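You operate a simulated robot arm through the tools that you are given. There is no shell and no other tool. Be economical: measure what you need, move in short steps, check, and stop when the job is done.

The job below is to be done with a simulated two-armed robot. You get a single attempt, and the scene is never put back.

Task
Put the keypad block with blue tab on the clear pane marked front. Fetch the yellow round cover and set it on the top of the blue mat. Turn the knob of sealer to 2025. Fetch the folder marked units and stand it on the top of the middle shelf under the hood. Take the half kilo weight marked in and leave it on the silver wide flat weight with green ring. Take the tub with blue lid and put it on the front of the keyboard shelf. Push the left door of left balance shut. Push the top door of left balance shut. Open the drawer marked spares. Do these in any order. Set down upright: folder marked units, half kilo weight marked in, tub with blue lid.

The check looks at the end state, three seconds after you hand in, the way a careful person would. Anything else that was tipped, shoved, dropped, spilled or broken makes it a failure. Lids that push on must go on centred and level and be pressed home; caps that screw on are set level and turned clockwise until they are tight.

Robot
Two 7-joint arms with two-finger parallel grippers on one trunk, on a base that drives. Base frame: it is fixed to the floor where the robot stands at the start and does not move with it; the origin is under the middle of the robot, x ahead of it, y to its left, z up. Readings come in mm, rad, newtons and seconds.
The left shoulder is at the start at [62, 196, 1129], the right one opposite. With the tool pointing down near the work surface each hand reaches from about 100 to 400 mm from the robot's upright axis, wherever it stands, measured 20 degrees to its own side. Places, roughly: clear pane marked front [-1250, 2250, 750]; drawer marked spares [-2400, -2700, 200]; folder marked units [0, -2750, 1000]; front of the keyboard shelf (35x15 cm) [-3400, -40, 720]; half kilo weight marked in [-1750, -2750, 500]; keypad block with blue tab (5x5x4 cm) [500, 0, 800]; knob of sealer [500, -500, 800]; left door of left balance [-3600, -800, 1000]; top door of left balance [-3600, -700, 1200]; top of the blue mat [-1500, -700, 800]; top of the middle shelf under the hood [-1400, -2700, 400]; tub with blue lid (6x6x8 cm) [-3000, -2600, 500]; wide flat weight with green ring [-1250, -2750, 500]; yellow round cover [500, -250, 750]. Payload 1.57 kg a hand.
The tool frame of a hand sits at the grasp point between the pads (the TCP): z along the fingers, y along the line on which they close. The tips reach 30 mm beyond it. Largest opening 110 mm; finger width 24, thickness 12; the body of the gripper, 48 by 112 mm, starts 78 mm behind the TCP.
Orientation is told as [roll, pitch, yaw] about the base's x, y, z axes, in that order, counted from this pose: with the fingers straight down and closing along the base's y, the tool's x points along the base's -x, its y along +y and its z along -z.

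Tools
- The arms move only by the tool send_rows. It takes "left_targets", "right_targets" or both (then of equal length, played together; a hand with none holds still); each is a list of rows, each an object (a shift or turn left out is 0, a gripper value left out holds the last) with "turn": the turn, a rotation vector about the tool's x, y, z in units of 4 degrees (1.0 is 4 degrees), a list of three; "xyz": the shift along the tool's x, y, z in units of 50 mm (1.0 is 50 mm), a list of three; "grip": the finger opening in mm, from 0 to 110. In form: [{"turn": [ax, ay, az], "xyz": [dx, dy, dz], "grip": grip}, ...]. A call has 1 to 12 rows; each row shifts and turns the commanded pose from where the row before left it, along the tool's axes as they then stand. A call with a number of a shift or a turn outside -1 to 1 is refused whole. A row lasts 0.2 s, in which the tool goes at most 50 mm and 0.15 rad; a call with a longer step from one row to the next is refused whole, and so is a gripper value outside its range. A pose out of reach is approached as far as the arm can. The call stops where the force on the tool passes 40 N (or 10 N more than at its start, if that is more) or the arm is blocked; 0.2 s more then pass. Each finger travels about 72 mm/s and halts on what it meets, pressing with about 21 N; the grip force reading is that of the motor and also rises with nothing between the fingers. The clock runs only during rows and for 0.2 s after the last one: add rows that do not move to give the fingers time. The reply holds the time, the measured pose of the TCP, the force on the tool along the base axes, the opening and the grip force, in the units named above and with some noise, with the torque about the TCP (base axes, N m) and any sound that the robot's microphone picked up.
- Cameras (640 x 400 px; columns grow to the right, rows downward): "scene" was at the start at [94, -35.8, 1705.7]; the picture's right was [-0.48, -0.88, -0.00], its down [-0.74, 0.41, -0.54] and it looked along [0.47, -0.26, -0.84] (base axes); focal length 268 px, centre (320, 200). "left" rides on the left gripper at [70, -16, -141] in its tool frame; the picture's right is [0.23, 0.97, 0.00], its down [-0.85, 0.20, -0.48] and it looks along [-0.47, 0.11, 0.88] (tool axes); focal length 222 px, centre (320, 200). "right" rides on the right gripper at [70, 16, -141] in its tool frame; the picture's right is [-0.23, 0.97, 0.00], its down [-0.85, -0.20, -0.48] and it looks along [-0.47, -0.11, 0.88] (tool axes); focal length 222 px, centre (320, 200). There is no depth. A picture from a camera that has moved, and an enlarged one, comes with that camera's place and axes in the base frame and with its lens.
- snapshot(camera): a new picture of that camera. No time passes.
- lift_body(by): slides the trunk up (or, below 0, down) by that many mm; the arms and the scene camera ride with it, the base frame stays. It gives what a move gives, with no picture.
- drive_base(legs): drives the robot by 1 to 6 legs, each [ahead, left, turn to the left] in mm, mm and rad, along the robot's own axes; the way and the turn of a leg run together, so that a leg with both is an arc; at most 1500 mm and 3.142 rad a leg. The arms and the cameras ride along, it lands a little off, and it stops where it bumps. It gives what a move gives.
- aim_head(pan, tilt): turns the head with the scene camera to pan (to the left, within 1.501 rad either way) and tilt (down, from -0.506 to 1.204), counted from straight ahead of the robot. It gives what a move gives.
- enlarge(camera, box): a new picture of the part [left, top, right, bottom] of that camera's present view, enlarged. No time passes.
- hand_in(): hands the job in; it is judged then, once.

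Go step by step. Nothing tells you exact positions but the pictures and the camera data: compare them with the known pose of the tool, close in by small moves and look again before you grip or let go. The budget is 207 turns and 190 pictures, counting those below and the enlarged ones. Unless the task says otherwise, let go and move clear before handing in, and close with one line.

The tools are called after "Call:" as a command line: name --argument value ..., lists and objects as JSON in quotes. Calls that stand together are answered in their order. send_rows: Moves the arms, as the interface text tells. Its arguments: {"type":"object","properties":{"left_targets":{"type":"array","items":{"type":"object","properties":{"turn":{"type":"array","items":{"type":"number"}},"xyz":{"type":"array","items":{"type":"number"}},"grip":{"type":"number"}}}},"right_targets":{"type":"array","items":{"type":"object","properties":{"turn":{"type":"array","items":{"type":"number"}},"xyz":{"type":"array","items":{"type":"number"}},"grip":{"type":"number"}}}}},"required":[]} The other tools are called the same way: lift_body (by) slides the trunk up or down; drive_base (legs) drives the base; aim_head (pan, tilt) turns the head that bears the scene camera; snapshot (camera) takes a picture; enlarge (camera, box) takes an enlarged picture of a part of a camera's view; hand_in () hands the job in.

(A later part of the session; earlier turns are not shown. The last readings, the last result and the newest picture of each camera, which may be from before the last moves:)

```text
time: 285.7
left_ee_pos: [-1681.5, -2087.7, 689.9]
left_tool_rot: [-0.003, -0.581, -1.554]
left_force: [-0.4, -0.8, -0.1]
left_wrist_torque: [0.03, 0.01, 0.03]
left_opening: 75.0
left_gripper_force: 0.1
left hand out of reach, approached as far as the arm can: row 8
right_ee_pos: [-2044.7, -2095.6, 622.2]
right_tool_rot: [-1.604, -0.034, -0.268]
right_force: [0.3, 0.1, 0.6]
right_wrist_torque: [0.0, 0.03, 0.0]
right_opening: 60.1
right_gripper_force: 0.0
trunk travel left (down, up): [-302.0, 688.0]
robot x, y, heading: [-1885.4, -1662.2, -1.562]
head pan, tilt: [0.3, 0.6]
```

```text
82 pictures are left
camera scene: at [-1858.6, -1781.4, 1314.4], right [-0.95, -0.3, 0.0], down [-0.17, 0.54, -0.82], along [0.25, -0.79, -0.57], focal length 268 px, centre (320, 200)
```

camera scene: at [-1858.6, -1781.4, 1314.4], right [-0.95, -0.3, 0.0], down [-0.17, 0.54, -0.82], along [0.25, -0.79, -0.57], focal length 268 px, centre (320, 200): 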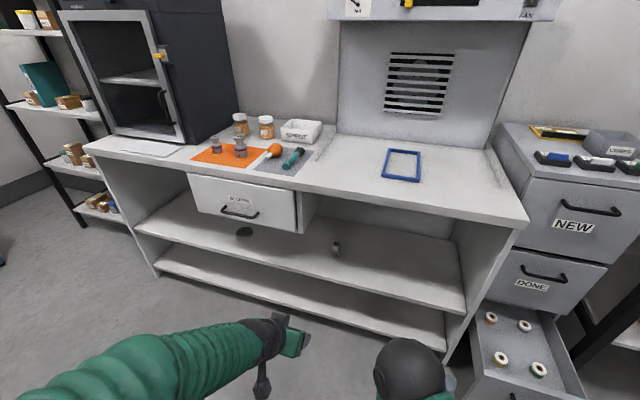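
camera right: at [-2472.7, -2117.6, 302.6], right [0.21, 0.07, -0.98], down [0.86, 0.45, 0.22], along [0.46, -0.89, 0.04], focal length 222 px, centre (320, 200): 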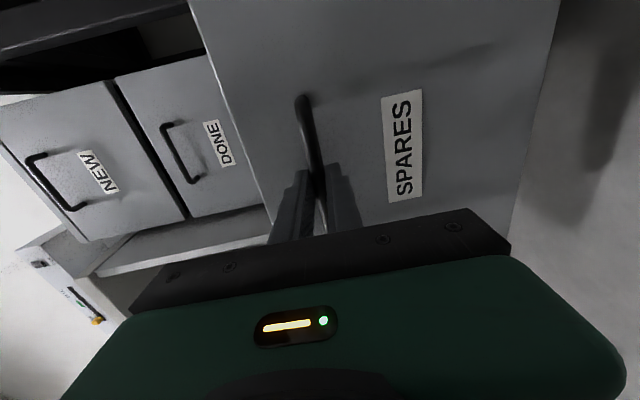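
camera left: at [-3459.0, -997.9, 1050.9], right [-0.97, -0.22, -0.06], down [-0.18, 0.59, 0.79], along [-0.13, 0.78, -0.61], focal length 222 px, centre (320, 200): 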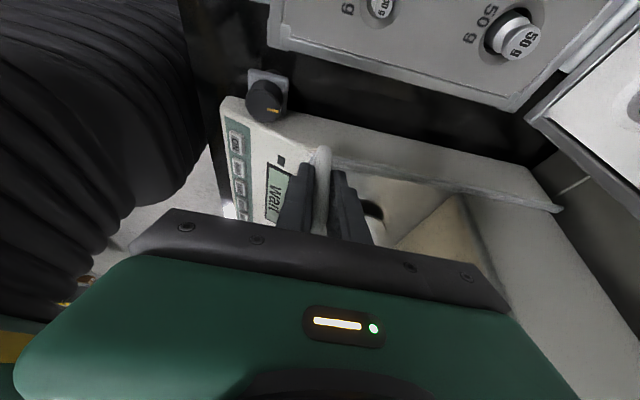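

I'll extend the left hand forward and tilt it further toward horizontal.

Call:
send_rows --left_targets '[{"xyz": [-0.8, 0, 0.5]}, {"xyz": [-0.8, 0, 0.5]}, {"xyz": [-0.8, 0, 0.5]}, {"turn": [0, -1, 0]}, {"turn": [0, -1, 0]}, {"turn": [0, -1, 0]}, {"turn": [0, -1, 0]}, {"turn": [0, -1, 0]}, {"turn": [0, -1, 0]}, {}]'

Call:
lift_body --by -190

Call:
snapshot --camera "left"

```text
time: 287.9
left_ee_pos: [-1680.4, -2230.5, 694.5]
left_tool_rot: [-0.005, -1.004, -1.55]
left_force: [-0.3, -1.1, -0.9]
left_wrist_torque: [0.0, 0.0, 0.02]
left_opening: 75.1
left_gripper_force: 0.1
right_ee_pos: [-2044.2, -2095.1, 623.4]
right_tool_rot: [-1.604, -0.033, -0.269]
right_force: [0.1, -0.4, 0.2]
right_wrist_torque: [-0.02, 0.0, 0.01]
right_opening: 59.9
right_gripper_force: 0.1
trunk travel left (down, up): [-302.0, 688.0]
robot x, y, heading: [-1886.1, -1665.0, -1.564]
head pan, tilt: [0.3, 0.6]
```

```text
time: 290.0
left_ee_pos: [-1679.9, -2229.7, 502.3]
left_tool_rot: [-0.005, -1.003, -1.55]
left_force: [0.0, -0.3, -0.2]
left_wrist_torque: [0.04, 0.01, 0.02]
left_opening: 75.0
left_gripper_force: 0.0
right_ee_pos: [-2044.6, -2095.9, 431.9]
right_tool_rot: [-1.605, -0.035, -0.268]
right_force: [-0.5, -0.6, 0.8]
right_wrist_torque: [0.01, -0.03, 0.0]
right_opening: 60.2
right_gripper_force: 0.0
trunk travel left (down, up): [-112.0, 878.0]
robot x, y, heading: [-1885.2, -1666.6, -1.56]
head pan, tilt: [0.3, 0.6]
```

```text
81 pictures are left
camera left: at [-1699.2, -2073.1, 518.7], right [0.97, 0.14, -0.19], down [0.2, -0.05, 0.98], along [0.12, -0.99, -0.08], focal length 222 px, centre (320, 200)
```

left: 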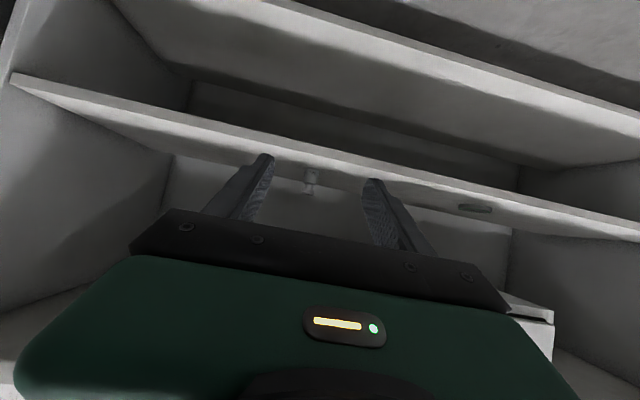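

The weight's centre is at about [-1662, -2643, 432]. The right hand would hit the shelf, so I'll point it back down and retract it while extending the left.

Call:
send_rows --right_targets '[{"turn": [-1, 0, 0]}, {"turn": [-1, 0, 0]}, {"turn": [-1, 0, 0]}, {"turn": [-1, 0, 0]}, {"turn": [-1, 0, 0]}, {"turn": [-1, 0, 0]}, {"turn": [-1, 0, 0]}, {"turn": [-1, 0, 0]}, {"turn": [-1, 0, 0]}, {"turn": [-1, 0, 0]}, {"turn": [-1, 0, 0]}, {"turn": [-1, 0, 0]}]'

Call:
send_rows --right_targets '[{"turn": [-1, 0, 0]}, {"turn": [-1, 0, 0]}, {"turn": [-1, 0, 0]}, {"turn": [-1, 0, 0]}, {"turn": [-1, 0, 0]}, {"turn": [-1, 0, 0]}, {"turn": [-1, 0, 0]}, {"turn": [-1, 0, 0]}, {"turn": [-1, 0, 0]}, {"turn": [-1, 0, 0]}, {"turn": [-1, 0, 0]}]'

Call:
send_rows --right_targets '[{"xyz": [0, 0.7, -0.6]}, {"xyz": [0, 0.7, -0.6]}, {"xyz": [0, 0.7, -0.6]}, {"xyz": [0, 0.7, -0.6]}]'

Call:
send_rows --left_targets '[{"xyz": [-0.43, 0.18, 0.67]}, {"xyz": [-0.43, 0.18, 0.67]}, {"xyz": [-0.43, 0, 0.67]}, {}]'

Call:
snapshot --camera "scene"

```text
time: 292.6
left_ee_pos: [-1680.9, -2230.4, 503.3]
left_tool_rot: [-0.006, -1.004, -1.552]
left_force: [-0.3, -0.9, 0.0]
left_wrist_torque: [-0.01, 0.04, 0.01]
left_opening: 74.8
left_gripper_force: 0.1
right_ee_pos: [-2020.0, -2127.7, 402.1]
right_tool_rot: [-0.765, -0.033, -0.268]
right_force: [-0.1, 0.0, -0.1]
right_wrist_torque: [0.0, 0.02, 0.0]
right_opening: 60.1
right_gripper_force: 0.0
right hand out of reach, approached as far as the arm can: row 1, 2, 3, 4, 5, 6, 7
trunk travel left (down, up): [-112.0, 878.0]
robot x, y, heading: [-1886.9, -1666.6, -1.565]
head pan, tilt: [0.3, 0.6]
```

```text
time: 295.0
left_ee_pos: [-1680.7, -2228.3, 504.3]
left_tool_rot: [-0.002, -1.003, -1.551]
left_force: [0.4, -0.3, 0.2]
left_wrist_torque: [0.01, 0.0, 0.01]
left_opening: 75.3
left_gripper_force: 0.0
right_ee_pos: [-2024.0, -2127.6, 402.5]
right_tool_rot: [-0.057, -0.02, -0.273]
right_force: [0.4, 0.5, -0.1]
right_wrist_torque: [0.01, -0.03, 0.0]
right_opening: 60.0
right_gripper_force: 0.1
right hand out of reach, approached as far as the arm can: row 6
trunk travel left (down, up): [-112.0, 878.0]
robot x, y, heading: [-1885.9, -1667.3, -1.563]
head pan, tilt: [0.3, 0.6]
```

```text
time: 296.0
left_ee_pos: [-1680.4, -2228.9, 504.1]
left_tool_rot: [-0.004, -1.003, -1.55]
left_force: [-0.8, -0.1, -0.3]
left_wrist_torque: [-0.01, -0.01, 0.01]
left_opening: 75.1
left_gripper_force: 0.1
right_ee_pos: [-1985.5, -1981.9, 513.7]
right_tool_rot: [-0.059, -0.02, -0.274]
right_force: [-0.3, 0.4, -0.2]
right_wrist_torque: [0.01, 0.02, 0.0]
right_opening: 60.1
right_gripper_force: 0.1
trunk travel left (down, up): [-112.0, 878.0]
robot x, y, heading: [-1882.9, -1664.4, -1.564]
head pan, tilt: [0.3, 0.6]
```

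```text
time: 297.0
left_ee_pos: [-1660.3, -2349.6, 504.6]
left_tool_rot: [-0.006, -1.003, -1.552]
left_force: [-0.3, -0.1, -0.1]
left_wrist_torque: [0.0, 0.01, 0.02]
left_opening: 75.3
left_gripper_force: 0.0
right_ee_pos: [-1985.6, -1982.8, 514.2]
right_tool_rot: [-0.06, -0.019, -0.27]
right_force: [-1.1, 0.8, 0.1]
right_wrist_torque: [0.04, 0.01, -0.01]
right_opening: 60.1
right_gripper_force: 0.0
trunk travel left (down, up): [-112.0, 878.0]
robot x, y, heading: [-1888.1, -1665.0, -1.567]
head pan, tilt: [0.3, 0.6]
```

```text
80 pictures are left
camera scene: at [-1859.0, -1781.7, 1124.4], right [-0.95, -0.3, 0.0], down [-0.17, 0.54, -0.82], along [0.25, -0.79, -0.57], focal length 268 px, centre (320, 200)
```

scene: 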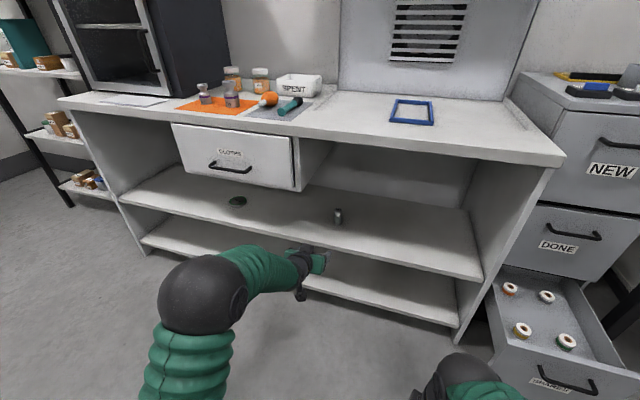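

The left arm is low and extended. I'll lower it to shelf level and approach the weight.

Call:
lift_body --by -62

Call:
drive_base --legs '[[210, 0, 0]]'

Call:
snapshot --camera "left"

Call:
snapshot --camera "scene"

```text
time: 298.0
left_ee_pos: [-1660.4, -2350.4, 443.3]
left_tool_rot: [-0.006, -1.003, -1.552]
left_force: [0.0, -0.9, -0.2]
left_wrist_torque: [-0.01, -0.01, 0.0]
left_opening: 74.9
left_gripper_force: 0.0
right_ee_pos: [-1986.0, -1982.6, 451.6]
right_tool_rot: [-0.059, -0.021, -0.275]
right_force: [1.2, -0.4, -1.0]
right_wrist_torque: [-0.01, 0.02, -0.01]
right_opening: 60.0
right_gripper_force: 0.0
trunk travel left (down, up): [-50.0, 940.0]
robot x, y, heading: [-1888.8, -1666.5, -1.564]
head pan, tilt: [0.3, 0.6]
```

```text
time: 299.6
left_ee_pos: [-1659.6, -2558.7, 443.4]
left_tool_rot: [-0.005, -1.004, -1.551]
left_force: [-0.6, -0.6, -0.4]
left_wrist_torque: [0.02, -0.02, -0.02]
left_opening: 75.1
left_gripper_force: 0.0
right_ee_pos: [-1984.3, -2190.2, 451.0]
right_tool_rot: [-0.061, -0.02, -0.272]
right_force: [-0.7, -0.2, -0.5]
right_wrist_torque: [-0.02, -0.03, 0.0]
right_opening: 60.0
right_gripper_force: 0.0
trunk travel left (down, up): [-50.0, 940.0]
robot x, y, heading: [-1884.1, -1874.3, -1.562]
head pan, tilt: [0.3, 0.6]
```

```text
79 pictures are left
camera left: at [-1678.2, -2402.1, 459.1], right [0.97, 0.14, -0.19], down [0.2, -0.05, 0.98], along [0.12, -0.99, -0.08], focal length 222 px, centre (320, 200)
```

left: 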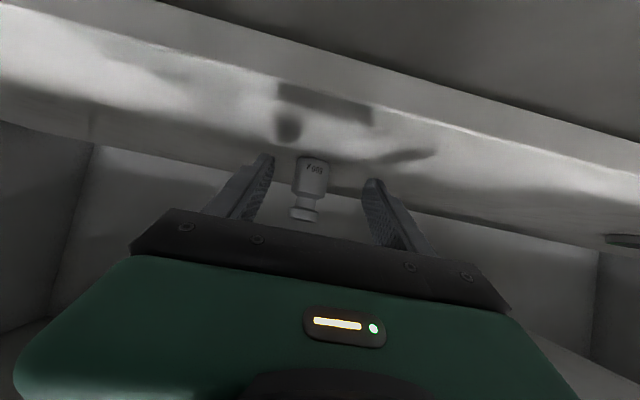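

```text
78 pictures are left
camera scene: at [-1857.8, -1989.7, 1062.3], right [-0.95, -0.3, 0.0], down [-0.17, 0.54, -0.82], along [0.25, -0.79, -0.57], focal length 268 px, centre (320, 200)
```

scene: 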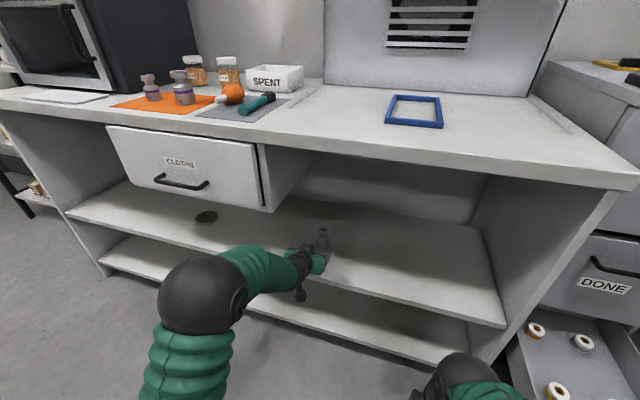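

The weight is centred to within 5 mm. I'll lower slightly, shift, and drive in the last 85 mm.

Call:
send_rows --left_targets '[{"xyz": [0.14, -0.1, 0.09]}]'

Call:
drive_base --legs '[[84, 0, 0]]'

Call:
snapshot --camera "left"

Call:
enlarge --camera "scene" --box '[220, 180, 420, 310]'

```text
time: 300.1
left_ee_pos: [-1664.9, -2557.9, 434.2]
left_tool_rot: [-0.006, -1.003, -1.552]
left_force: [-0.2, 0.2, 0.4]
left_wrist_torque: [-0.04, 0.0, -0.02]
left_opening: 74.8
left_gripper_force: 0.1
right_ee_pos: [-1984.4, -2190.4, 451.4]
right_tool_rot: [-0.062, -0.019, -0.275]
right_force: [0.1, 0.0, 0.1]
right_wrist_torque: [-0.02, 0.03, 0.01]
right_opening: 60.1
right_gripper_force: 0.2
trunk travel left (down, up): [-50.0, 940.0]
robot x, y, heading: [-1885.8, -1876.1, -1.563]
head pan, tilt: [0.3, 0.6]
```

```text
time: 301.1
left_ee_pos: [-1664.6, -2641.3, 434.6]
left_tool_rot: [-0.005, -1.003, -1.55]
left_force: [1.0, 0.8, 0.0]
left_wrist_torque: [-0.04, -0.03, 0.0]
left_opening: 75.3
left_gripper_force: 0.1
right_ee_pos: [-1982.9, -2276.3, 451.7]
right_tool_rot: [-0.06, -0.02, -0.273]
right_force: [0.4, -0.2, 0.6]
right_wrist_torque: [0.02, -0.05, 0.03]
right_opening: 60.0
right_gripper_force: 0.2
trunk travel left (down, up): [-50.0, 940.0]
robot x, y, heading: [-1884.3, -1957.2, -1.561]
head pan, tilt: [0.3, 0.6]
```

```text
77 pictures are left
camera left: at [-1682.1, -2486.1, 450.5], right [0.97, 0.14, -0.19], down [0.2, -0.05, 0.98], along [0.12, -0.99, -0.08], focal length 222 px, centre (320, 200)
```

left: 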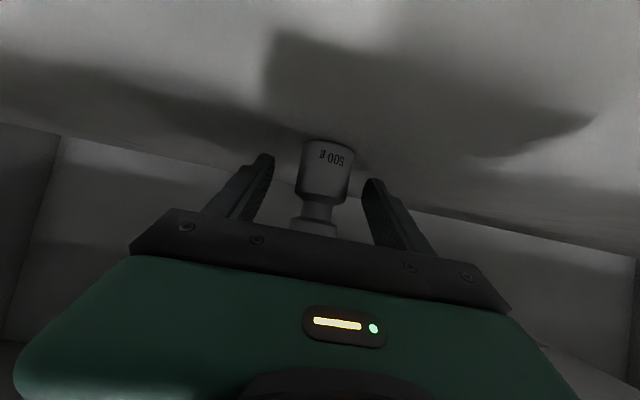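

```text
3.08 times, centred on (320, 245) of scene
camera zoom: at [-1857.0, -2074.5, 1062.3], right [-0.95, -0.3, 0.0], down [-0.17, 0.54, -0.82], along [0.25, -0.79, -0.57], focal length 825 px, centre (320, 62)
```

zoom: 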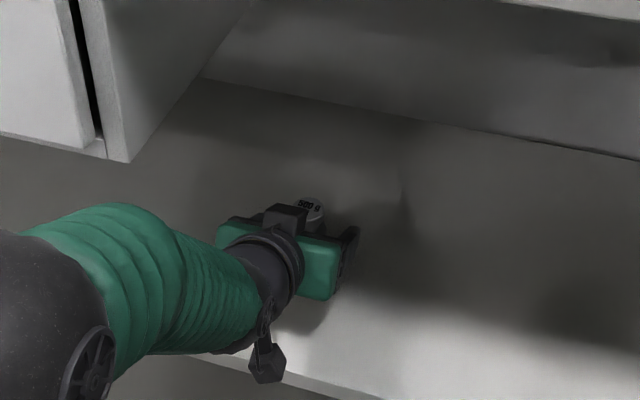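

The weight is between the fingers, with its centre about 4 mm ahead of the TCP. I'll close on it.

Call:
send_rows --left_targets '[{"xyz": [-0.05, 0, 0.07], "grip": 65}, {"grip": 52}, {"grip": 40}, {"grip": 30}, {"grip": 30}]'

Call:
snapshot --camera "left"

```text
time: 302.3
left_ee_pos: [-1664.0, -2645.5, 434.2]
left_tool_rot: [-0.004, -1.006, -1.551]
left_force: [1.3, 0.3, -0.3]
left_wrist_torque: [0.01, -0.11, 0.05]
left_opening: 37.5
left_gripper_force: 21.0
right_ee_pos: [-1982.5, -2274.4, 451.0]
right_tool_rot: [-0.061, -0.019, -0.273]
right_force: [0.1, -0.3, -0.3]
right_wrist_torque: [-0.02, 0.0, 0.0]
right_opening: 60.0
right_gripper_force: 0.1
trunk travel left (down, up): [-50.0, 940.0]
robot x, y, heading: [-1888.4, -1957.3, -1.564]
head pan, tilt: [0.3, 0.6]
```

```text
75 pictures are left
camera left: at [-1681.9, -2490.3, 451.0], right [0.97, 0.14, -0.19], down [0.2, -0.05, 0.98], along [0.12, -0.99, -0.08], focal length 222 px, centre (320, 200)
```

left: 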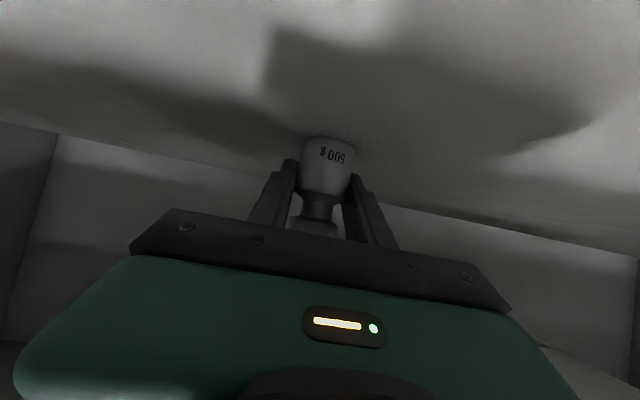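

The weight is held. To pass under the CLOTHS drawer (bottom at z about 635) I want the hand about 8° flatter, so I'll open, tilt in place, and regrip with the weight still on the shelf.

Call:
send_rows --left_targets '[{"grip": 50}, {"grip": 62}, {"grip": 66}, {"turn": [0, -1, 0]}, {"turn": [0, -1, 0]}, {}, {"grip": 52}, {"grip": 40}, {"grip": 30}, {"grip": 30}]'

Call:
snapshot --camera "left"

```text
time: 304.5
left_ee_pos: [-1663.5, -2646.5, 434.8]
left_tool_rot: [-0.006, -1.143, -1.548]
left_force: [0.2, -0.6, 0.3]
left_wrist_torque: [0.0, -0.11, 0.0]
left_opening: 37.5
left_gripper_force: 20.9
right_ee_pos: [-1983.5, -2274.3, 451.8]
right_tool_rot: [-0.061, -0.019, -0.272]
right_force: [-0.1, -0.3, 0.7]
right_wrist_torque: [-0.03, 0.02, 0.01]
right_opening: 59.8
right_gripper_force: 0.1
trunk travel left (down, up): [-50.0, 940.0]
robot x, y, heading: [-1882.6, -1955.3, -1.565]
head pan, tilt: [0.3, 0.6]
```

```text
74 pictures are left
camera left: at [-1682.0, -2489.3, 428.9], right [0.97, 0.11, -0.21], down [0.2, 0.08, 0.98], along [0.12, -0.99, 0.06], focal length 222 px, centre (320, 200)
```

left: 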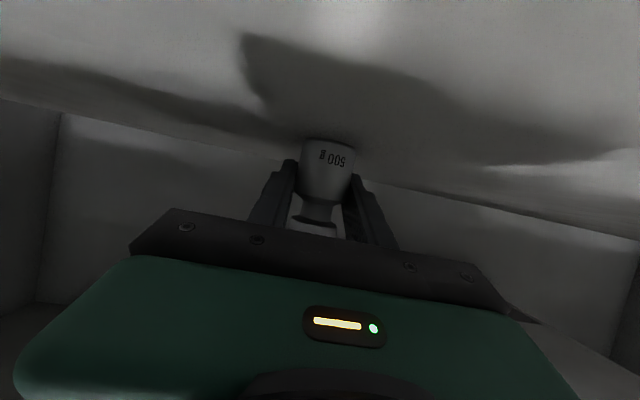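

The grip is good. I'll lift, back out, and move over to the disc.

Call:
lift_body --by 45

Call:
drive_base --legs '[[-210, 0, 0], [0, 482, 0]]'

Call:
snapshot --camera "left"

Call:
snapshot --camera "scene"

```text
time: 305.4
left_ee_pos: [-1663.1, -2646.0, 478.1]
left_tool_rot: [-0.007, -1.142, -1.548]
left_force: [-0.2, -0.1, -4.4]
left_wrist_torque: [-0.01, -0.01, 0.03]
left_opening: 37.5
left_gripper_force: 21.1
right_ee_pos: [-1983.2, -2275.1, 497.1]
right_tool_rot: [-0.061, -0.019, -0.271]
right_force: [-0.2, 1.0, 0.4]
right_wrist_torque: [-0.04, -0.03, 0.0]
right_opening: 59.8
right_gripper_force: 0.0
trunk travel left (down, up): [-95.0, 895.0]
robot x, y, heading: [-1884.7, -1957.1, -1.564]
head pan, tilt: [0.3, 0.6]
```

```text
time: 309.5
left_ee_pos: [-1182.3, -2430.2, 478.6]
left_tool_rot: [-0.005, -1.142, -1.548]
left_force: [0.1, 0.3, -5.0]
left_wrist_torque: [0.0, -0.03, -0.06]
left_opening: 37.6
left_gripper_force: 21.2
right_ee_pos: [-1502.4, -2058.7, 496.2]
right_tool_rot: [-0.062, -0.019, -0.272]
right_force: [-0.2, -0.7, -0.4]
right_wrist_torque: [-0.01, -0.03, -0.02]
right_opening: 60.0
right_gripper_force: 0.1
trunk travel left (down, up): [-95.0, 895.0]
robot x, y, heading: [-1401.0, -1745.0, -1.562]
head pan, tilt: [0.3, 0.6]
```

```text
73 pictures are left
camera left: at [-1200.6, -2273.1, 473.6], right [0.97, 0.11, -0.21], down [0.2, 0.08, 0.98], along [0.13, -0.99, 0.06], focal length 222 px, centre (320, 200)
```

left: 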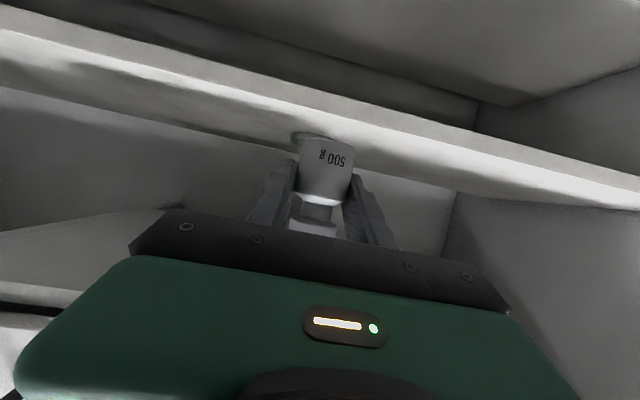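

```text
72 pictures are left
camera scene: at [-1376.6, -1859.2, 1107.3], right [-0.95, -0.3, 0.0], down [-0.17, 0.54, -0.82], along [0.25, -0.78, -0.57], focal length 268 px, centre (320, 200)
```

scene: 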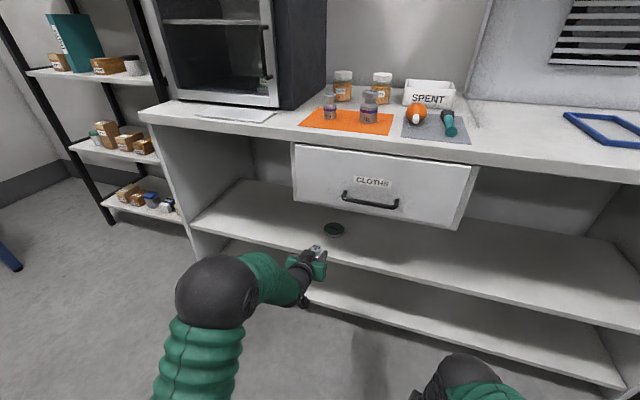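

Call:
enlarge --camera "scene" --box '[270, 190, 390, 290]'

Call:
enlarge --camera "left" --box '[240, 90, 420, 220]'

```text
4.00 times, centred on (330, 240) of scene
camera zoom: at [-1376.6, -1859.2, 1107.3], right [-0.95, -0.3, 0.0], down [-0.17, 0.54, -0.82], along [0.25, -0.78, -0.57], focal length 1073 px, centre (280, 40)
```

zoom: 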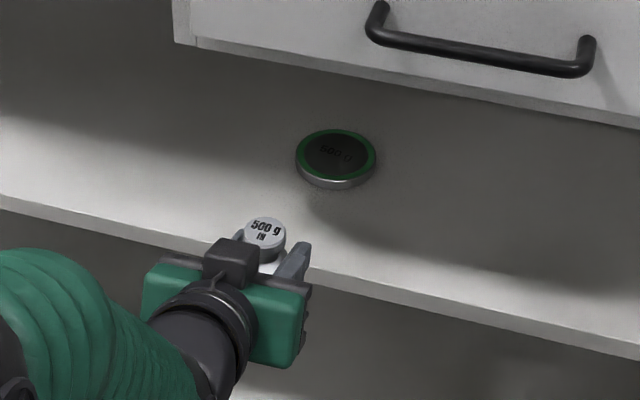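

```text
3.08 times, centred on (330, 155) of left
camera zoom: at [-1200.6, -2273.1, 473.6], right [0.97, 0.11, -0.21], down [0.2, 0.08, 0.98], along [0.13, -0.99, 0.06], focal length 684 px, centre (289, 338)
```

zoom: 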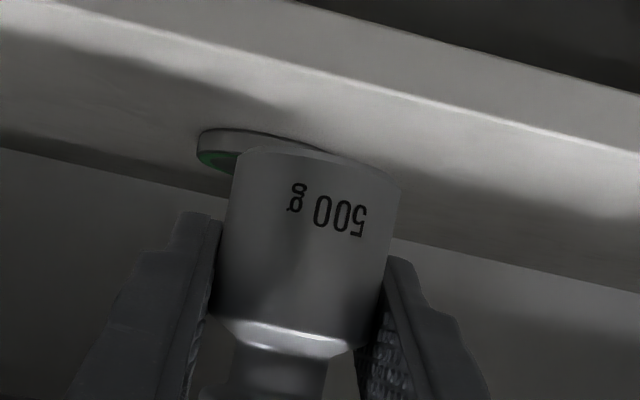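

The disc's centre is at about [-1184, -2640], about 79 mm across. I'll drive straight in 210 mm with the weight 30 mm above it.

Call:
drive_base --legs '[[209, 0, 0]]'

Call:
enlarge --camera "scene" --box '[250, 190, 410, 310]'

Call:
enlarge --camera "left" --box '[220, 70, 420, 220]'

```text
time: 311.1
left_ee_pos: [-1181.8, -2639.8, 479.3]
left_tool_rot: [-0.008, -1.143, -1.548]
left_force: [0.4, 0.3, -5.4]
left_wrist_torque: [-0.02, 0.02, 0.04]
left_opening: 37.7
left_gripper_force: 21.0
right_ee_pos: [-1500.6, -2266.8, 497.1]
right_tool_rot: [-0.061, -0.02, -0.274]
right_force: [-0.5, 0.6, 0.0]
right_wrist_torque: [0.0, -0.03, 0.02]
right_opening: 60.1
right_gripper_force: 0.1
trunk travel left (down, up): [-95.0, 895.0]
robot x, y, heading: [-1405.7, -1950.6, -1.568]
head pan, tilt: [0.3, 0.6]
```

```text
3.33 times, centred on (330, 250) of scene
camera zoom: at [-1374.5, -2067.7, 1107.2], right [-0.95, -0.3, 0.0], down [-0.17, 0.54, -0.82], along [0.25, -0.78, -0.57], focal length 894 px, centre (287, 33)
```

zoom: 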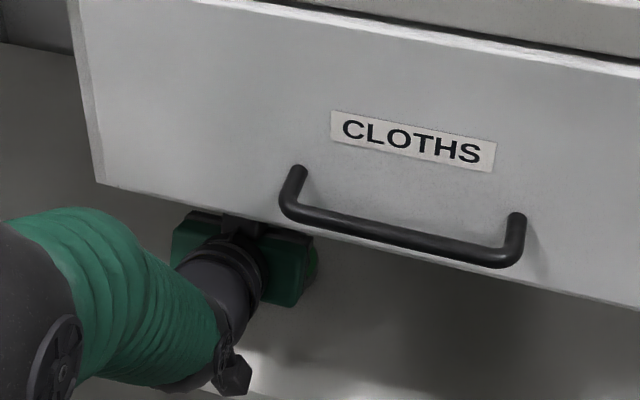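

```text
2.67 times, centred on (320, 145) of left
camera zoom: at [-1199.9, -2481.2, 473.8], right [0.97, 0.11, -0.21], down [0.2, 0.08, 0.98], along [0.12, -0.99, 0.06], focal length 592 px, centre (320, 347)
```

zoom: 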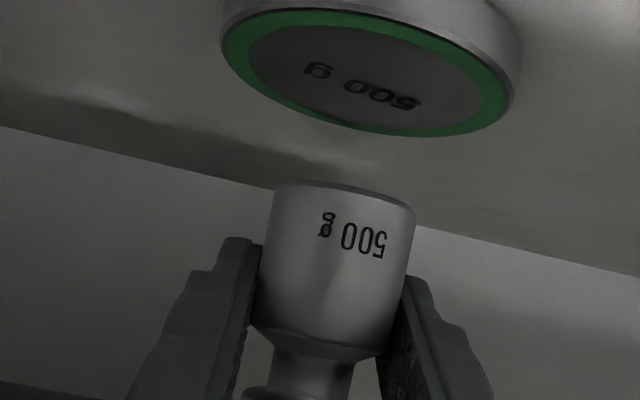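

The weight is centred over the disc to within a few mm. I'll lower with the trunk, then in fine arm steps to contact.

Call:
lift_body --by -24

Call:
send_rows --left_targets '[{"xyz": [0.055, 0, 0.025]}, {"xyz": [0.055, 0, 0.025]}, {"xyz": [0.055, 0, 0.025]}, {}]'

Call:
enlarge --camera "left" --box '[220, 70, 420, 220]'

```text
time: 311.9
left_ee_pos: [-1181.4, -2637.1, 457.5]
left_tool_rot: [-0.008, -1.146, -1.547]
left_force: [0.5, -0.3, -4.8]
left_wrist_torque: [-0.03, 0.02, 0.01]
left_opening: 37.4
left_gripper_force: 20.8
right_ee_pos: [-1500.2, -2266.1, 473.7]
right_tool_rot: [-0.063, -0.02, -0.273]
right_force: [-0.7, -0.5, -0.1]
right_wrist_torque: [0.02, -0.02, 0.03]
right_opening: 60.0
right_gripper_force: 0.1
trunk travel left (down, up): [-71.0, 919.0]
robot x, y, heading: [-1402.2, -1949.5, -1.564]
head pan, tilt: [0.3, 0.6]
```

```text
time: 312.9
left_ee_pos: [-1181.3, -2637.9, 446.6]
left_tool_rot: [-0.007, -1.146, -1.548]
left_force: [-0.2, -0.7, -3.9]
left_wrist_torque: [-0.04, 0.01, 0.01]
left_opening: 37.8
left_gripper_force: 20.6
right_ee_pos: [-1500.8, -2265.6, 472.8]
right_tool_rot: [-0.062, -0.018, -0.274]
right_force: [-0.5, 1.0, -0.8]
right_wrist_torque: [0.02, 0.0, -0.03]
right_opening: 60.1
right_gripper_force: 0.1
trunk travel left (down, up): [-71.0, 919.0]
robot x, y, heading: [-1401.1, -1953.2, -1.561]
head pan, tilt: [0.3, 0.6]
```

```text
2.67 times, centred on (320, 145) of left
camera zoom: at [-1199.8, -2479.8, 441.4], right [0.97, 0.11, -0.21], down [0.2, 0.09, 0.98], along [0.12, -0.99, 0.06], focal length 592 px, centre (320, 347)
```

zoom: 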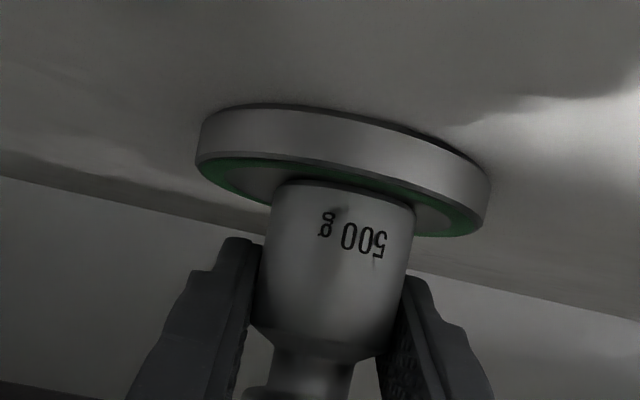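

The weight is almost touching and centred. I'll take a few more 1.5 mm steps.

Call:
send_rows --left_targets '[{"xyz": [0.03, 0, 0.013]}, {"xyz": [0.03, 0, 0.013]}, {"xyz": [0.03, 0, 0.013]}, {}]'

```text
time: 313.9
left_ee_pos: [-1182.1, -2638.6, 446.1]
left_tool_rot: [-0.004, -1.153, -1.551]
left_force: [1.7, -2.7, 14.9]
left_wrist_torque: [0.18, -0.11, 0.03]
left_opening: 37.7
left_gripper_force: 21.3
right_ee_pos: [-1501.4, -2265.4, 474.1]
right_tool_rot: [-0.064, -0.021, -0.273]
right_force: [0.0, 0.2, -0.5]
right_wrist_torque: [-0.03, -0.01, 0.01]
right_opening: 59.9
right_gripper_force: 0.1
trunk travel left (down, up): [-71.0, 919.0]
robot x, y, heading: [-1406.8, -1951.1, -1.565]
head pan, tilt: [0.3, 0.6]
```

It's in contact. I'll open and withdraw straight back with the base.

Call:
send_rows --left_targets '[{"xyz": [-0.03, 0, -0.013]}, {"grip": 46}, {"grip": 56}, {"grip": 66}, {"grip": 74}]'

Call:
drive_base --legs '[[-200, 0, 0]]'

Call:
snapshot --camera "left"

Call:
enlarge --camera "scene" --box '[270, 170, 410, 290]'

```text
time: 315.1
left_ee_pos: [-1181.3, -2637.0, 445.5]
left_tool_rot: [-0.006, -1.145, -1.551]
left_force: [0.7, 0.3, 0.2]
left_wrist_torque: [0.03, 0.0, -0.05]
left_opening: 74.1
left_gripper_force: 0.0
right_ee_pos: [-1500.4, -2265.3, 473.0]
right_tool_rot: [-0.064, -0.021, -0.275]
right_force: [-0.3, 0.0, 0.4]
right_wrist_torque: [-0.01, -0.03, 0.01]
right_opening: 60.1
right_gripper_force: 0.0
trunk travel left (down, up): [-71.0, 919.0]
robot x, y, heading: [-1400.6, -1948.0, -1.571]
head pan, tilt: [0.3, 0.6]
```

```text
time: 316.6
left_ee_pos: [-1182.2, -2444.2, 444.7]
left_tool_rot: [-0.006, -1.145, -1.546]
left_force: [0.2, 0.0, 0.4]
left_wrist_torque: [0.01, 0.03, -0.01]
left_opening: 73.9
left_gripper_force: 0.0
right_ee_pos: [-1500.8, -2071.9, 472.9]
right_tool_rot: [-0.062, -0.022, -0.274]
right_force: [-0.5, 0.3, -0.3]
right_wrist_torque: [0.02, -0.01, 0.0]
right_opening: 60.1
right_gripper_force: 0.1
trunk travel left (down, up): [-71.0, 919.0]
robot x, y, heading: [-1406.0, -1755.0, -1.563]
head pan, tilt: [0.3, 0.6]
```

```text
66 pictures are left
camera left: at [-1200.6, -2286.2, 438.9], right [0.97, 0.11, -0.21], down [0.2, 0.09, 0.98], along [0.13, -0.99, 0.06], focal length 222 px, centre (320, 200)
```

left: 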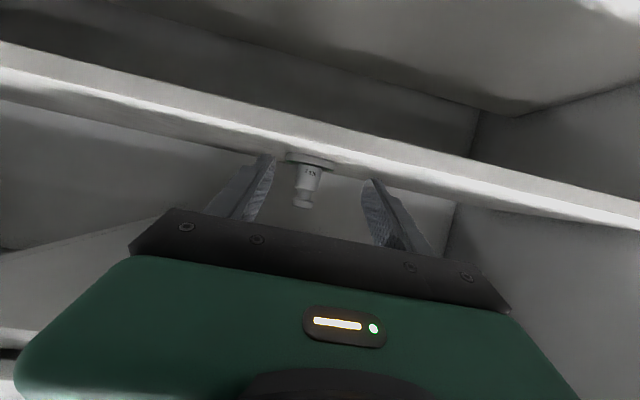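

```text
3.33 times, centred on (340, 230) of scene
camera zoom: at [-1376.1, -1872.8, 1083.4], right [-0.95, -0.3, 0.0], down [-0.17, 0.54, -0.82], along [0.25, -0.79, -0.57], focal length 894 px, centre (253, 100)
```

zoom: 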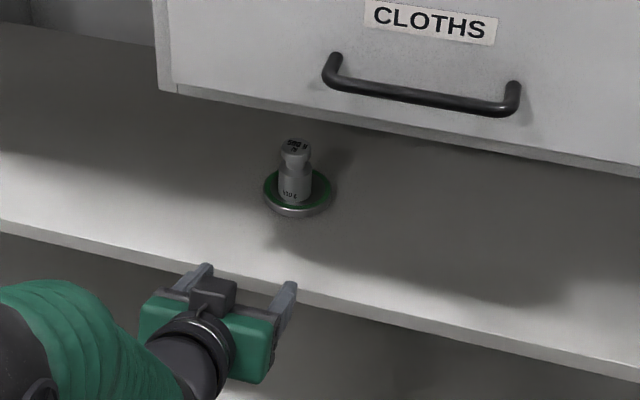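

The weight stands upright, centred on the green-ring disc. Last is the folder on the rack: I'll back a little, raise the trunk, and drive along to it.

Call:
drive_base --legs '[[-60, 0, 0], [0, 600, 0]]'

Call:
lift_body --by 400

Call:
drive_base --legs '[[0, 450, 0]]'

Call:
aim_head --pan 0.2 --tilt 0.4

Call:
snapshot --camera "scene"

```text
time: 320.6
left_ee_pos: [-581.0, -2380.1, 445.0]
left_tool_rot: [-0.007, -1.145, -1.552]
left_force: [0.4, 0.8, -0.2]
left_wrist_torque: [0.04, 0.0, 0.01]
left_opening: 73.9
left_gripper_force: 0.0
right_ee_pos: [-898.8, -2007.1, 474.4]
right_tool_rot: [-0.063, -0.02, -0.278]
right_force: [0.1, 0.3, 0.2]
right_wrist_torque: [0.0, 0.01, -0.01]
right_opening: 59.8
right_gripper_force: 0.0
trunk travel left (down, up): [-71.0, 919.0]
robot x, y, heading: [-799.9, -1695.5, -1.56]
head pan, tilt: [0.3, 0.6]
```

```text
time: 324.4
left_ee_pos: [-581.0, -2380.4, 846.1]
left_tool_rot: [-0.007, -1.147, -1.55]
left_force: [0.4, 0.6, 0.0]
left_wrist_torque: [-0.01, -0.05, -0.02]
left_opening: 73.9
left_gripper_force: 0.1
right_ee_pos: [-898.0, -2008.3, 874.8]
right_tool_rot: [-0.064, -0.021, -0.278]
right_force: [0.1, -0.6, 0.0]
right_wrist_torque: [0.0, 0.03, 0.02]
right_opening: 60.3
right_gripper_force: 0.1
trunk travel left (down, up): [-471.0, 519.0]
robot x, y, heading: [-797.6, -1694.0, -1.569]
head pan, tilt: [0.3, 0.6]
```

```text
time: 327.1
left_ee_pos: [-149.9, -2380.8, 847.4]
left_tool_rot: [0.0, -1.146, -1.566]
left_force: [-0.9, -0.3, 0.6]
left_wrist_torque: [-0.02, 0.02, 0.01]
left_opening: 73.9
left_gripper_force: 0.0
right_ee_pos: [-465.2, -2006.9, 874.2]
right_tool_rot: [-0.065, -0.023, -0.285]
right_force: [-0.5, -0.1, -0.5]
right_wrist_torque: [-0.02, -0.01, -0.01]
right_opening: 60.2
right_gripper_force: 0.0
trunk travel left (down, up): [-471.0, 519.0]
robot x, y, heading: [-361.8, -1694.0, -1.566]
head pan, tilt: [0.3, 0.6]
```

```text
time: 327.8
left_ee_pos: [-148.6, -2379.6, 846.4]
left_tool_rot: [-0.005, -1.148, -1.56]
left_force: [0.3, 0.4, -0.2]
left_wrist_torque: [-0.04, 0.04, -0.02]
left_opening: 74.0
left_gripper_force: 0.0
right_ee_pos: [-464.5, -2005.8, 874.0]
right_tool_rot: [-0.066, -0.022, -0.283]
right_force: [-0.1, -0.3, 0.3]
right_wrist_torque: [0.0, -0.03, 0.01]
right_opening: 60.2
right_gripper_force: 0.2
trunk travel left (down, up): [-471.0, 519.0]
robot x, y, heading: [-363.0, -1696.1, -1.571]
head pan, tilt: [0.201, 0.4]
```

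```text
64 pictures are left
camera scene: at [-345.3, -1815.5, 1501.6], right [-0.98, -0.2, 0.0], down [-0.08, 0.38, -0.92], along [0.18, -0.9, -0.39], focal length 268 px, centre (320, 200)
```

scene: 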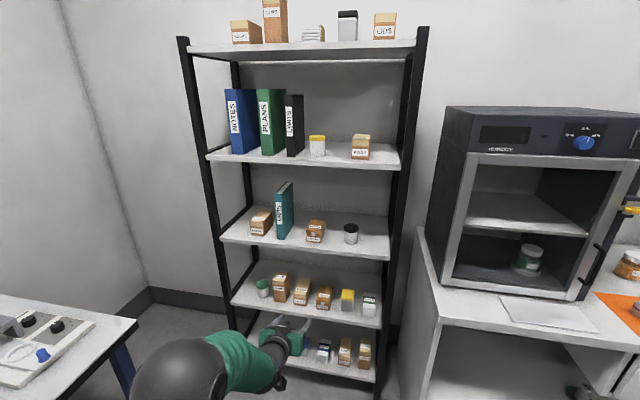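

Call:
enlarge --camera "scene" --box '[210, 160, 370, 270]'

Call:
enlarge --camera "scene" --box '[200, 70, 350, 170]'

```text
3.64 times, centred on (290, 215) of scene
camera zoom: at [-345.3, -1815.5, 1501.6], right [-0.98, -0.2, 0.0], down [-0.08, 0.38, -0.92], along [0.18, -0.9, -0.39], focal length 975 px, centre (429, 146)
```

zoom: 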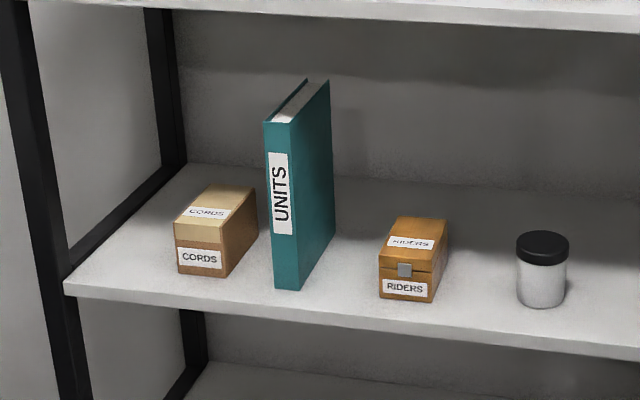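

```text
4.00 times, centred on (275, 120) of scene
camera zoom: at [-345.3, -1815.5, 1501.6], right [-0.98, -0.2, 0.0], down [-0.08, 0.38, -0.92], along [0.18, -0.9, -0.39], focal length 1073 px, centre (500, 520)
```

zoom: 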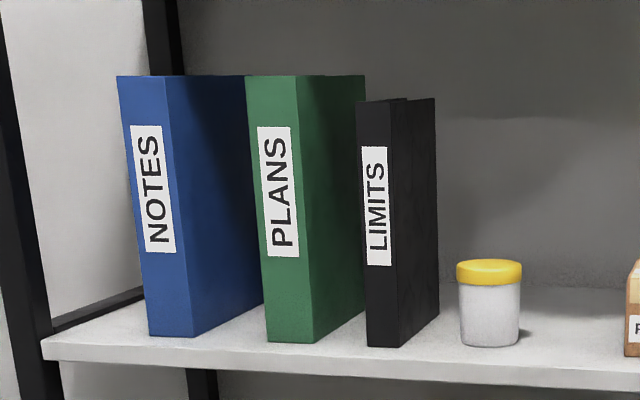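

UNITS stands alone on the third shelf at about [-33, -2640], with its base at z near 973. I'll raise the hand to folder height and triangulate with the left camera.

Call:
lift_body --by 210

Call:
drive_base --legs '[[0, 112, 0]]'

Call:
snapshot --camera "left"

Call:
snapshot --camera "scene"

```text
time: 330.1
left_ee_pos: [-146.0, -2379.7, 1055.8]
left_tool_rot: [-0.01, -1.149, -1.556]
left_force: [-0.3, -0.7, 0.1]
left_wrist_torque: [-0.01, 0.0, -0.03]
left_opening: 73.9
left_gripper_force: 0.1
right_ee_pos: [-461.8, -2007.0, 1084.8]
right_tool_rot: [-0.066, -0.02, -0.282]
right_force: [-0.3, 0.0, -0.3]
right_wrist_torque: [0.03, -0.01, 0.02]
right_opening: 59.7
right_gripper_force: 0.2
trunk travel left (down, up): [-681.0, 309.0]
robot x, y, heading: [-362.1, -1691.5, -1.576]
head pan, tilt: [0.201, 0.4]
```

```text
time: 331.3
left_ee_pos: [-64.2, -2378.7, 1062.0]
left_tool_rot: [0.051, -1.148, -1.609]
left_force: [-1.7, 0.5, -0.1]
left_wrist_torque: [0.0, -0.09, 0.16]
left_opening: 74.1
left_gripper_force: 0.1
right_ee_pos: [-379.6, -2005.9, 1082.1]
right_tool_rot: [-0.06, -0.042, -0.285]
right_force: [-2.2, 0.3, -0.2]
right_wrist_torque: [-0.01, -0.2, -0.02]
right_opening: 60.0
right_gripper_force: 0.1
trunk travel left (down, up): [-681.0, 309.0]
robot x, y, heading: [-253.9, -1694.8, -1.568]
head pan, tilt: [0.201, 0.4]
```

```text
61 pictures are left
camera left: at [-80.8, -2222.2, 1054.9], right [0.98, 0.1, -0.19], down [0.18, 0.09, 0.98], along [0.11, -0.99, 0.07], focal length 222 px, centre (320, 200)
```

left: 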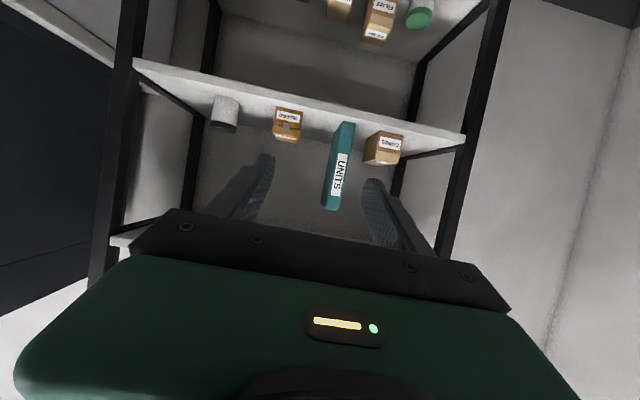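

```text
60 pictures are left
camera scene: at [-278.1, -1815.3, 1711.6], right [-0.98, -0.2, -0.03], down [-0.05, 0.38, -0.92], along [0.19, -0.9, -0.39], focal length 268 px, centre (320, 200)
```

scene: 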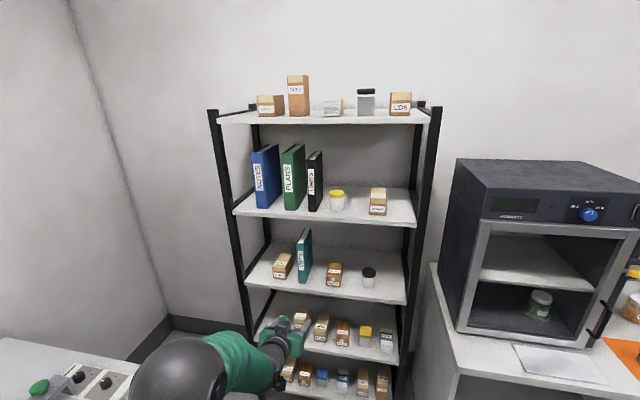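

Two views agree: the spine is at about [5, -2755], the base at z near 902, and it's about 200 mm tall and 128 mm deep. I'll drop 40 mm and approach for a closer look.

Call:
lift_body --by -40

Call:
drive_base --legs '[[0, 50, 0], [250, 0, 0]]'

Call:
send_rows --left_targets '[{}, {}]'

Call:
snapshot --camera "left"

Call:
snapshot --camera "scene"

```text
time: 332.1
left_ee_pos: [-52.9, -2378.3, 1020.1]
left_tool_rot: [0.011, -1.15, -1.579]
left_force: [-1.8, -0.2, 0.2]
left_wrist_torque: [0.01, -0.07, 0.09]
left_opening: 73.9
left_gripper_force: 0.1
right_ee_pos: [-368.0, -2004.9, 1043.3]
right_tool_rot: [-0.065, -0.029, -0.287]
right_force: [0.6, 0.6, 0.4]
right_wrist_torque: [-0.02, 0.0, -0.01]
right_opening: 59.8
right_gripper_force: 0.1
trunk travel left (down, up): [-641.0, 349.0]
robot x, y, heading: [-257.3, -1690.5, -1.569]
head pan, tilt: [0.201, 0.4]
```

```text
time: 334.5
left_ee_pos: [15.5, -2629.9, 1017.4]
left_tool_rot: [-0.012, -1.151, -1.551]
left_force: [-0.3, -0.9, 0.0]
left_wrist_torque: [0.0, 0.01, -0.04]
left_opening: 74.0
left_gripper_force: 0.0
right_ee_pos: [-302.3, -2256.1, 1044.0]
right_tool_rot: [-0.068, -0.021, -0.281]
right_force: [-0.6, 0.3, -1.4]
right_wrist_torque: [-0.01, 0.0, 0.0]
right_opening: 59.6
right_gripper_force: 0.0
trunk travel left (down, up): [-641.0, 349.0]
robot x, y, heading: [-204.1, -1945.8, -1.564]
head pan, tilt: [0.201, 0.4]
```

```text
time: 335.1
left_ee_pos: [20.4, -2629.5, 1016.5]
left_tool_rot: [-0.019, -1.15, -1.542]
left_force: [0.1, 0.0, 0.1]
left_wrist_torque: [-0.01, 0.0, -0.07]
left_opening: 73.9
left_gripper_force: 0.0
right_ee_pos: [-297.3, -2258.1, 1044.1]
right_tool_rot: [-0.068, -0.016, -0.278]
right_force: [0.6, -0.1, 0.9]
right_wrist_torque: [-0.02, 0.02, -0.07]
right_opening: 60.3
right_gripper_force: 0.1
trunk travel left (down, up): [-641.0, 349.0]
robot x, y, heading: [-202.1, -1944.8, -1.56]
head pan, tilt: [0.201, 0.4]
```

```text
59 pictures are left
camera left: at [3.2, -2471.9, 1010.1], right [0.97, 0.1, -0.21], down [0.21, 0.09, 0.97], along [0.12, -0.99, 0.07], focal length 222 px, centre (320, 200)
```

left: 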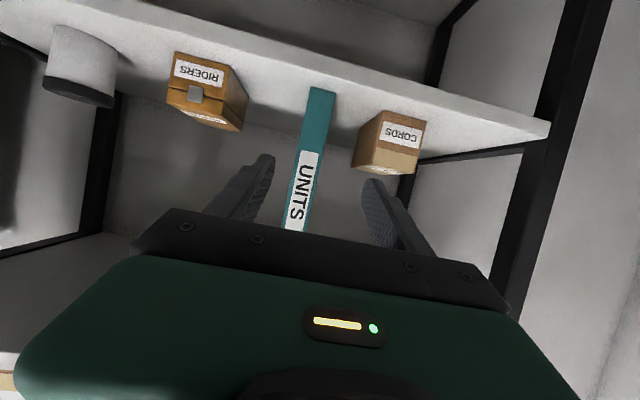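

```text
58 pictures are left
camera scene: at [-172.9, -2066.8, 1671.5], right [-0.98, -0.21, 0.01], down [-0.09, 0.38, -0.92], along [0.19, -0.9, -0.39], focal length 268 px, centre (320, 200)
```

scene: 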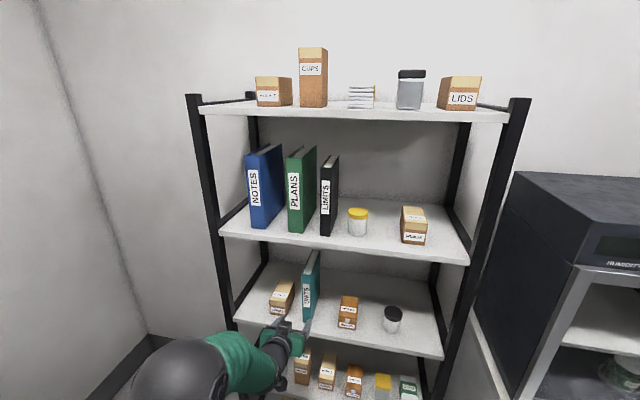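

The spine is at x ≈ 11. I'll shift 13 mm sideways and drive in 165 mm so the fingers straddle the covers near the folder's middle.

Call:
send_rows --left_targets '[{"xyz": [0, -0.26, 0]}, {}]'

Call:
drive_base --legs '[[110, 0, 0]]'

Call:
snapshot --camera "left"

```text
time: 335.7
left_ee_pos: [-0.2, -2630.0, 1019.8]
left_tool_rot: [-0.003, -1.15, -1.556]
left_force: [1.1, 0.6, 1.0]
left_wrist_torque: [-0.03, 0.03, 0.0]
left_opening: 73.9
left_gripper_force: 0.0
right_ee_pos: [-304.7, -2257.3, 1043.2]
right_tool_rot: [-0.066, -0.021, -0.279]
right_force: [0.4, -0.9, 0.9]
right_wrist_torque: [0.0, 0.01, 0.02]
right_opening: 60.0
right_gripper_force: 0.0
trunk travel left (down, up): [-641.0, 349.0]
robot x, y, heading: [-201.1, -1941.8, -1.568]
head pan, tilt: [0.201, 0.4]
```

```text
time: 336.9
left_ee_pos: [2.9, -2740.6, 1018.6]
left_tool_rot: [-0.008, -1.153, -1.554]
left_force: [-0.2, -0.4, -0.2]
left_wrist_torque: [0.01, -0.01, 0.01]
left_opening: 74.1
left_gripper_force: 0.0
right_ee_pos: [-302.6, -2368.3, 1044.4]
right_tool_rot: [-0.067, -0.021, -0.279]
right_force: [-0.1, -0.5, -0.7]
right_wrist_torque: [-0.04, 0.0, 0.0]
right_opening: 60.2
right_gripper_force: 0.1
trunk travel left (down, up): [-641.0, 349.0]
robot x, y, heading: [-200.6, -2057.8, -1.568]
head pan, tilt: [0.201, 0.4]
```

```text
57 pictures are left
camera left: at [-15.5, -2583.9, 1011.6], right [0.97, 0.1, -0.21], down [0.2, 0.09, 0.98], along [0.12, -0.99, 0.07], focal length 222 px, centre (320, 200)
```

left: 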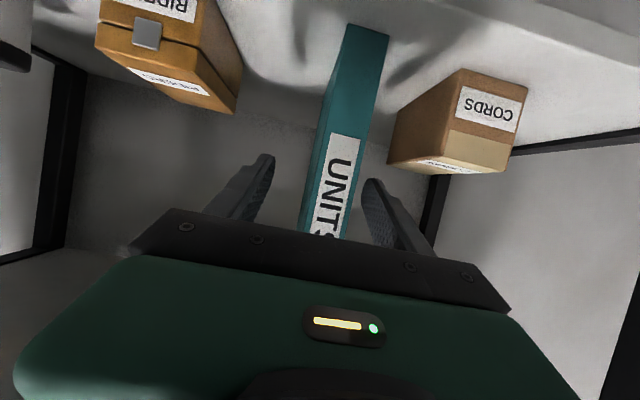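

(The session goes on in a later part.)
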